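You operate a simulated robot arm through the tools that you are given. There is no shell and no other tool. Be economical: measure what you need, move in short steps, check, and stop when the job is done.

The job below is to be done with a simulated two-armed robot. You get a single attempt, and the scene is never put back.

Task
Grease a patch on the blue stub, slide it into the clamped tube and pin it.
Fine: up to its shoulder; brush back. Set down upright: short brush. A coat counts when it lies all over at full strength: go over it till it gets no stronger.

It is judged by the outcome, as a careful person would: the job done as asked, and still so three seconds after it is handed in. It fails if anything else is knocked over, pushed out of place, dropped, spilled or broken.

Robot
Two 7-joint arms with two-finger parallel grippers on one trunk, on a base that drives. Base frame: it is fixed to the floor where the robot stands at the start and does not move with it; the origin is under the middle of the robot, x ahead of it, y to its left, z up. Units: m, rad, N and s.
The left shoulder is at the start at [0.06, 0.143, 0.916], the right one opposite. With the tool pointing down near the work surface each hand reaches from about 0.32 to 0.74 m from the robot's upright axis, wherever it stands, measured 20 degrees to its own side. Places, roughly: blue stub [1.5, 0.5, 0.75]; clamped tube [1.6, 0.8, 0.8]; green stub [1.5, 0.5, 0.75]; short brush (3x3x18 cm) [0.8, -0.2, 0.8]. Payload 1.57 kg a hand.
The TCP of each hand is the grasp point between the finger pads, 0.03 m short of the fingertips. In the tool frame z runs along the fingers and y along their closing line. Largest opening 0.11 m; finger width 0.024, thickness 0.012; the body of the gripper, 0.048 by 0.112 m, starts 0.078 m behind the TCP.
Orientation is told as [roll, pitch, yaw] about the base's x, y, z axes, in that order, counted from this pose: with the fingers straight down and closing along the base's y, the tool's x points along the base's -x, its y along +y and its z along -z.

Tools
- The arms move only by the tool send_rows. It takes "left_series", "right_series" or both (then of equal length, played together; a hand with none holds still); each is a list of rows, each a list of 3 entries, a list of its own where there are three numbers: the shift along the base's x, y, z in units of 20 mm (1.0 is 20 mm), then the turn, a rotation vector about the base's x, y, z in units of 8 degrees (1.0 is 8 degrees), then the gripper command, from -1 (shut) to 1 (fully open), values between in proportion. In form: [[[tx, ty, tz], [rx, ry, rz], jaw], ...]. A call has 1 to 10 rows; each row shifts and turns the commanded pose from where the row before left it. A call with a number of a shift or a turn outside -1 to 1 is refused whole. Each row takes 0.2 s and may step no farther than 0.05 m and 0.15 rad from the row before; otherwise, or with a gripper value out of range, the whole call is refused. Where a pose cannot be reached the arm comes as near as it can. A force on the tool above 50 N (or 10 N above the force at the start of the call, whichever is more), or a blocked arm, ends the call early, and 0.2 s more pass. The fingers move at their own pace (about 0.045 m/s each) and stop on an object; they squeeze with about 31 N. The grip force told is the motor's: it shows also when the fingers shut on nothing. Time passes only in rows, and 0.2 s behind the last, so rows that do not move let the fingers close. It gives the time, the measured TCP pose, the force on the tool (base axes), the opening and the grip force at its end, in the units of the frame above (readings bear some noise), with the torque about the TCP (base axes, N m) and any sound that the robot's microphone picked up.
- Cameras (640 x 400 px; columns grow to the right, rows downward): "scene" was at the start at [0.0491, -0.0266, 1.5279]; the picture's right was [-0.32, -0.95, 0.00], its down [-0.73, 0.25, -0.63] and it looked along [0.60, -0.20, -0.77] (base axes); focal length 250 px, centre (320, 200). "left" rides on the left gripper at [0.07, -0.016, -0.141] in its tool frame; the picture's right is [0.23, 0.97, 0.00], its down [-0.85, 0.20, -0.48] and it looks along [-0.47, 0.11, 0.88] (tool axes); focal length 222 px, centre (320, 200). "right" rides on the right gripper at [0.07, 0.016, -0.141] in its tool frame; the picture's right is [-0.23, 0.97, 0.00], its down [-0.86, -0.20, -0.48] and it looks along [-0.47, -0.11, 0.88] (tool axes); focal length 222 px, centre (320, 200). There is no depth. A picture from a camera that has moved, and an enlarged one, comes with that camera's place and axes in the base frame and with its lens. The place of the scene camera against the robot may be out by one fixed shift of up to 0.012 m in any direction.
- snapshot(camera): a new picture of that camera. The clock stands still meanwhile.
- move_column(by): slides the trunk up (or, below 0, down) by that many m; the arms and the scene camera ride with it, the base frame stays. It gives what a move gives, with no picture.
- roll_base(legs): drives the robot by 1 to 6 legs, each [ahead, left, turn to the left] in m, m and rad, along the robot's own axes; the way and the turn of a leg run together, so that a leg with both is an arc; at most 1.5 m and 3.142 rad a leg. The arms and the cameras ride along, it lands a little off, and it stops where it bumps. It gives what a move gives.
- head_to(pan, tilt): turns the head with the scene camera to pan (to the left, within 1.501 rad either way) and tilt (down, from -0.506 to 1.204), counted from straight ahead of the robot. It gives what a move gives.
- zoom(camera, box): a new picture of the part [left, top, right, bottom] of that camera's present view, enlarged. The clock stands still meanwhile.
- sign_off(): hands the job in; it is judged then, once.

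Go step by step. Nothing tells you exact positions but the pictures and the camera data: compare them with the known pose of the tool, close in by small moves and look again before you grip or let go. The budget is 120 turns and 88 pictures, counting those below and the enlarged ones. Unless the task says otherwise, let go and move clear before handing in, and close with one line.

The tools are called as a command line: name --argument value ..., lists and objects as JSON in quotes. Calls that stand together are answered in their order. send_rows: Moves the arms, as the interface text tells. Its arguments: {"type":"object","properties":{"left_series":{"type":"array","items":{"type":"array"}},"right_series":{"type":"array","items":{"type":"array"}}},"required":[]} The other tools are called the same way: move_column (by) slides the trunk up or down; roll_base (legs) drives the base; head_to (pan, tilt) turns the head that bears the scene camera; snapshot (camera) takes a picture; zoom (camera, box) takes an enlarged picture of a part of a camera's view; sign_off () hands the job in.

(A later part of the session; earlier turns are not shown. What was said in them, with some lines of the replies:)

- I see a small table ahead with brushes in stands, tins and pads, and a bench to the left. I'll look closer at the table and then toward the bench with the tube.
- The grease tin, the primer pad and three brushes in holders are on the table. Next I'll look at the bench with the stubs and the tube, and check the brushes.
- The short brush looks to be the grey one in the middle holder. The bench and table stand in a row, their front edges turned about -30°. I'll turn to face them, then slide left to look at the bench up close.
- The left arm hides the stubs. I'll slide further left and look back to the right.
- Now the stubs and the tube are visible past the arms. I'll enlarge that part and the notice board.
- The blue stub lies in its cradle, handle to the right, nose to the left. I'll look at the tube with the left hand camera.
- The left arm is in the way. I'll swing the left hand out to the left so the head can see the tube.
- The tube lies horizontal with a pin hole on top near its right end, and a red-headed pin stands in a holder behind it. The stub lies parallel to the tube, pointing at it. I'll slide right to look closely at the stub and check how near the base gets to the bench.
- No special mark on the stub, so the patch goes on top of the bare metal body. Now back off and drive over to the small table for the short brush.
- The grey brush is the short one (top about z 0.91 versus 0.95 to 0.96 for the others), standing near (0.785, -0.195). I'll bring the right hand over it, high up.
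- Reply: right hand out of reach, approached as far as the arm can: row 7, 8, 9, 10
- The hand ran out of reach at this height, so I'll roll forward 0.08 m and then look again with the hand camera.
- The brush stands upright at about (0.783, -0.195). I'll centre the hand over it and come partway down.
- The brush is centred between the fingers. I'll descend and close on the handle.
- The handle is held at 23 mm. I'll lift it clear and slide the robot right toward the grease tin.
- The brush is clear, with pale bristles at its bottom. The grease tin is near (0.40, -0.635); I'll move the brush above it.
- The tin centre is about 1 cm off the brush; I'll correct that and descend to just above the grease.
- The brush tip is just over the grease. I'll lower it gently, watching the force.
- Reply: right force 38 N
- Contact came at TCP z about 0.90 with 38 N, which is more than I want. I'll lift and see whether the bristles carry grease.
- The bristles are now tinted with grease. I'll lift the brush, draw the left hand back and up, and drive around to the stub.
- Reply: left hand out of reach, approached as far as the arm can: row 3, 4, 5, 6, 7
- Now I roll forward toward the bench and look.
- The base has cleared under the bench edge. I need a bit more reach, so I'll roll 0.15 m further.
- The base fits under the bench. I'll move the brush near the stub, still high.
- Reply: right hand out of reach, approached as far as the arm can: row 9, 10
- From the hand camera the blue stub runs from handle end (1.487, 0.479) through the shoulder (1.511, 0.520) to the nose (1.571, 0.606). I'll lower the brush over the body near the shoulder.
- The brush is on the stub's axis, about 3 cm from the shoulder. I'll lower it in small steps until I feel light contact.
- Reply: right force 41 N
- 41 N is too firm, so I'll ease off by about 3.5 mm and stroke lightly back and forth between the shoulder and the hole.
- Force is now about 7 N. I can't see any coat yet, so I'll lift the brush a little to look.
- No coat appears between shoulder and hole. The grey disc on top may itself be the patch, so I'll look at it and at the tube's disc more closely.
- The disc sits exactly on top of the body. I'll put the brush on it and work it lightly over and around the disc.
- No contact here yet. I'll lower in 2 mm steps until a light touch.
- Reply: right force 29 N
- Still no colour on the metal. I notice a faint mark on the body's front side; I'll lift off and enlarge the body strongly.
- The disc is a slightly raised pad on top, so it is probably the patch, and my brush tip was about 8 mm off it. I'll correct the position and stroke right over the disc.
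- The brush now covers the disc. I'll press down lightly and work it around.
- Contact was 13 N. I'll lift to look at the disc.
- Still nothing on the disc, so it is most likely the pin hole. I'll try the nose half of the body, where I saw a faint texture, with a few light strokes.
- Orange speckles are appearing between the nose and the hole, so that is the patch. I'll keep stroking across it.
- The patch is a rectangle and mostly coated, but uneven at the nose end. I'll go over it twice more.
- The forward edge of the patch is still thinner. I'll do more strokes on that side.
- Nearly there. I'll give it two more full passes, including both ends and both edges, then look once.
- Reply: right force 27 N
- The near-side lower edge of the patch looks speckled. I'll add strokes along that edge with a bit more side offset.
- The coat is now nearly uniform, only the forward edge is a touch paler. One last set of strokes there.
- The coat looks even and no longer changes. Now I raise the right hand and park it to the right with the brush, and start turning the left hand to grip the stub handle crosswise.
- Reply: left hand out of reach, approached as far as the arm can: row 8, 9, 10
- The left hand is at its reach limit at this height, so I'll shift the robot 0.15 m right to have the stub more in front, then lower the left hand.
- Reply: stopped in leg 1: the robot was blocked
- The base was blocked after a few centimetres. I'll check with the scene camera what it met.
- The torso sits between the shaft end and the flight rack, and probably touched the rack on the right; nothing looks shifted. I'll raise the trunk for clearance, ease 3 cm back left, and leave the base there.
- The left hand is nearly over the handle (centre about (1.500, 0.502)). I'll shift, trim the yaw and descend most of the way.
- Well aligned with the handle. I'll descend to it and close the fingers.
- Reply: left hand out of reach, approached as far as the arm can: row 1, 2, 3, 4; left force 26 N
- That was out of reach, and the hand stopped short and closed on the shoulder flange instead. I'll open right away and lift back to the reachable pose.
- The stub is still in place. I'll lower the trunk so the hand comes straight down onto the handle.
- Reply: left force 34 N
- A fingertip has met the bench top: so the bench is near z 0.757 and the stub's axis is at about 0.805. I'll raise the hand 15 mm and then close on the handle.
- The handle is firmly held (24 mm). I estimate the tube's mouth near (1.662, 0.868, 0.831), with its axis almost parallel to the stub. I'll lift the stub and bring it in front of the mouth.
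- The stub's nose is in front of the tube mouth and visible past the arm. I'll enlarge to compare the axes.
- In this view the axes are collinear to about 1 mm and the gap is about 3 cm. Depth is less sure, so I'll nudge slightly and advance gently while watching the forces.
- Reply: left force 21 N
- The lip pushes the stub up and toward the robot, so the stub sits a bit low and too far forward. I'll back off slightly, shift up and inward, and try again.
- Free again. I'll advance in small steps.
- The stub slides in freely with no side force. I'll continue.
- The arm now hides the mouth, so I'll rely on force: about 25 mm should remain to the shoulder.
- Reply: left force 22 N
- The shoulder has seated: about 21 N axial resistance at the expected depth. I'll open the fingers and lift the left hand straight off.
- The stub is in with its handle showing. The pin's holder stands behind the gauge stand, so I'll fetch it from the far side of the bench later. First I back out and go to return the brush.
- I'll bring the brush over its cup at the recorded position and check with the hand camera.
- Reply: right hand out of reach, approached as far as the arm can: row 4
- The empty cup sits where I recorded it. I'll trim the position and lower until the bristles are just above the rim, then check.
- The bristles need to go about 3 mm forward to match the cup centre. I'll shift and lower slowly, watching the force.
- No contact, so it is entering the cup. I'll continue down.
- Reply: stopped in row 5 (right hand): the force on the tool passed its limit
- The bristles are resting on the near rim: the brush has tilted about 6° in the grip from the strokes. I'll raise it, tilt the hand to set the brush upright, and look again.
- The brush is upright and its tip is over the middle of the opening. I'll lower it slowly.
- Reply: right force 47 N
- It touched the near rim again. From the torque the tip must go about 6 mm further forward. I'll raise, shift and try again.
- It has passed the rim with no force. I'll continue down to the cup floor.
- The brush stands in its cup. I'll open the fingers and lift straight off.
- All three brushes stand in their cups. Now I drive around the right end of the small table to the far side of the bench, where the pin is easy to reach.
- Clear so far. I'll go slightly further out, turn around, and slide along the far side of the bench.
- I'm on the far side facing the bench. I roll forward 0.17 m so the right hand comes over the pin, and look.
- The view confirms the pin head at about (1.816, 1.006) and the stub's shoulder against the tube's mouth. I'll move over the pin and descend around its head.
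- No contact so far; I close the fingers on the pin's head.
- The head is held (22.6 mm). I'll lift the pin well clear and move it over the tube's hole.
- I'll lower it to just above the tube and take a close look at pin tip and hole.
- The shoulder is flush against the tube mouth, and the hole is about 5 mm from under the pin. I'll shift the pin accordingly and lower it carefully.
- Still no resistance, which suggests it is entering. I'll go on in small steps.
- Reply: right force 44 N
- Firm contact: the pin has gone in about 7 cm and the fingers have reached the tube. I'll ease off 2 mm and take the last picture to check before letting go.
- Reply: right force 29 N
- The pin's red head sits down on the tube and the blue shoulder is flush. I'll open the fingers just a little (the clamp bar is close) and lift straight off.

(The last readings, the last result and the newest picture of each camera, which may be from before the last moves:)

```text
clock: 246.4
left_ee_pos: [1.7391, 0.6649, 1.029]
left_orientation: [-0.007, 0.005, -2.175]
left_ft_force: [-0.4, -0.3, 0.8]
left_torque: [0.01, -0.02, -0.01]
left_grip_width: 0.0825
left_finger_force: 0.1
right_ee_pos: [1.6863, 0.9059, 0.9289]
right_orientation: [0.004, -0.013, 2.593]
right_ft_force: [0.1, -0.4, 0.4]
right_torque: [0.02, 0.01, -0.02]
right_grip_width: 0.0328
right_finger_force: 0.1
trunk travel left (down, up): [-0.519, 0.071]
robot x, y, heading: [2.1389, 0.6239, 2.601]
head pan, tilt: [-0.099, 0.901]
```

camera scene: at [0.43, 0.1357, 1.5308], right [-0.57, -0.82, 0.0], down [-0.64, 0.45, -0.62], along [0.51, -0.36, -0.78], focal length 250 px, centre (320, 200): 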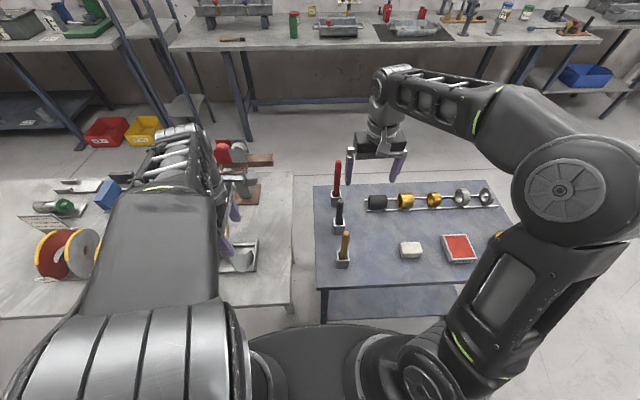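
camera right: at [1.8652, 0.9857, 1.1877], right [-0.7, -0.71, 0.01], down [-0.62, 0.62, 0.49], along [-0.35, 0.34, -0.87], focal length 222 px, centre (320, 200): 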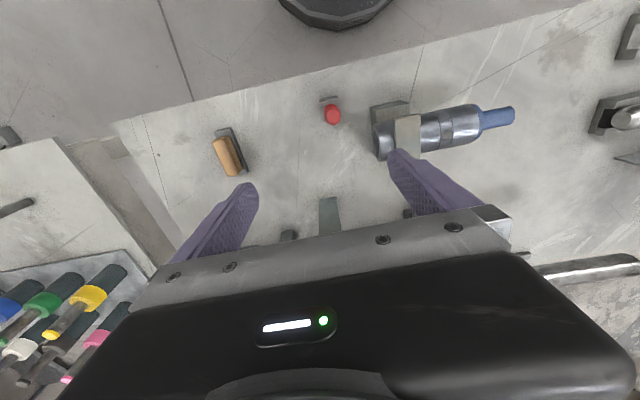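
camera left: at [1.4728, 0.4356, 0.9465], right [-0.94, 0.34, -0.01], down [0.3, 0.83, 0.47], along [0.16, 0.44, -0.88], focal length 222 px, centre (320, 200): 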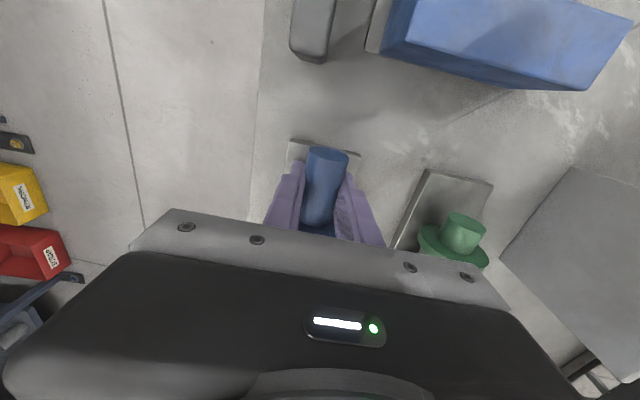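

The hand came off freely with no load. I'll lift it well clear and back the robot away.

send_rows --right_series '[[[0, 0, 1], [0, 0, 0], -0.4], [[0, 0, 1], [0, 0, 0], -0.4], [[0, 0, 1], [0, 0, 0], -0.4], [[0, 0, 1], [0, 0, 0], -0.4], [[0, 0, 1], [0, 0, 0], -0.4], [[0, 0, 0.5], [0, 0, 0], -0.4]]'

roll_base --legs '[[-0.2, 0, 0]]'

```text
clock: 247.8
left_ee_pos: [1.7386, 0.6646, 1.0292]
left_orientation: [-0.008, 0.009, -2.173]
left_ft_force: [0.4, 0.2, 0.2]
left_torque: [0.01, 0.0, 0.03]
left_grip_width: 0.0828
left_finger_force: 0.1
right_ee_pos: [1.685, 0.9058, 1.0386]
right_orientation: [0.004, -0.013, 2.589]
right_ft_force: [-0.5, 0.0, -0.2]
right_torque: [0.0, -0.03, -0.02]
right_grip_width: 0.0331
right_finger_force: 0.1
trunk travel left (down, up): [-0.519, 0.071]
robot x, y, heading: [2.1429, 0.6238, 2.611]
head pan, tilt: [-0.099, 0.901]
```

```text
clock: 249.4
left_ee_pos: [1.9136, 0.5609, 1.0291]
left_orientation: [-0.007, 0.006, -2.176]
left_ft_force: [0.7, -0.1, 0.0]
left_torque: [0.06, -0.01, 0.02]
left_grip_width: 0.0824
left_finger_force: 0.0
right_ee_pos: [1.8584, 0.8018, 1.0396]
right_orientation: [0.003, -0.014, 2.592]
right_ft_force: [-0.1, -0.4, -0.4]
right_torque: [-0.02, 0.03, 0.04]
right_grip_width: 0.0331
right_finger_force: 0.1
trunk travel left (down, up): [-0.519, 0.071]
robot x, y, heading: [2.3176, 0.5172, 2.601]
head pan, tilt: [-0.099, 0.901]
```

The stub is greased, seated to its shoulder and pinned, the short brush stands back in its cup, and both hands are clear, so I hand the job in.

sign_off

```text
The job is handed in.
```

The blue stub is greased, pushed into the clamped tube up to its shoulder and pinned, and the short brush is back upright in its cup. The last pictures of each step show this. The picture budget was used up before I let go of the pin, so there is no picture of the finished state, and the palest edge of the grease patch was judged by eye.
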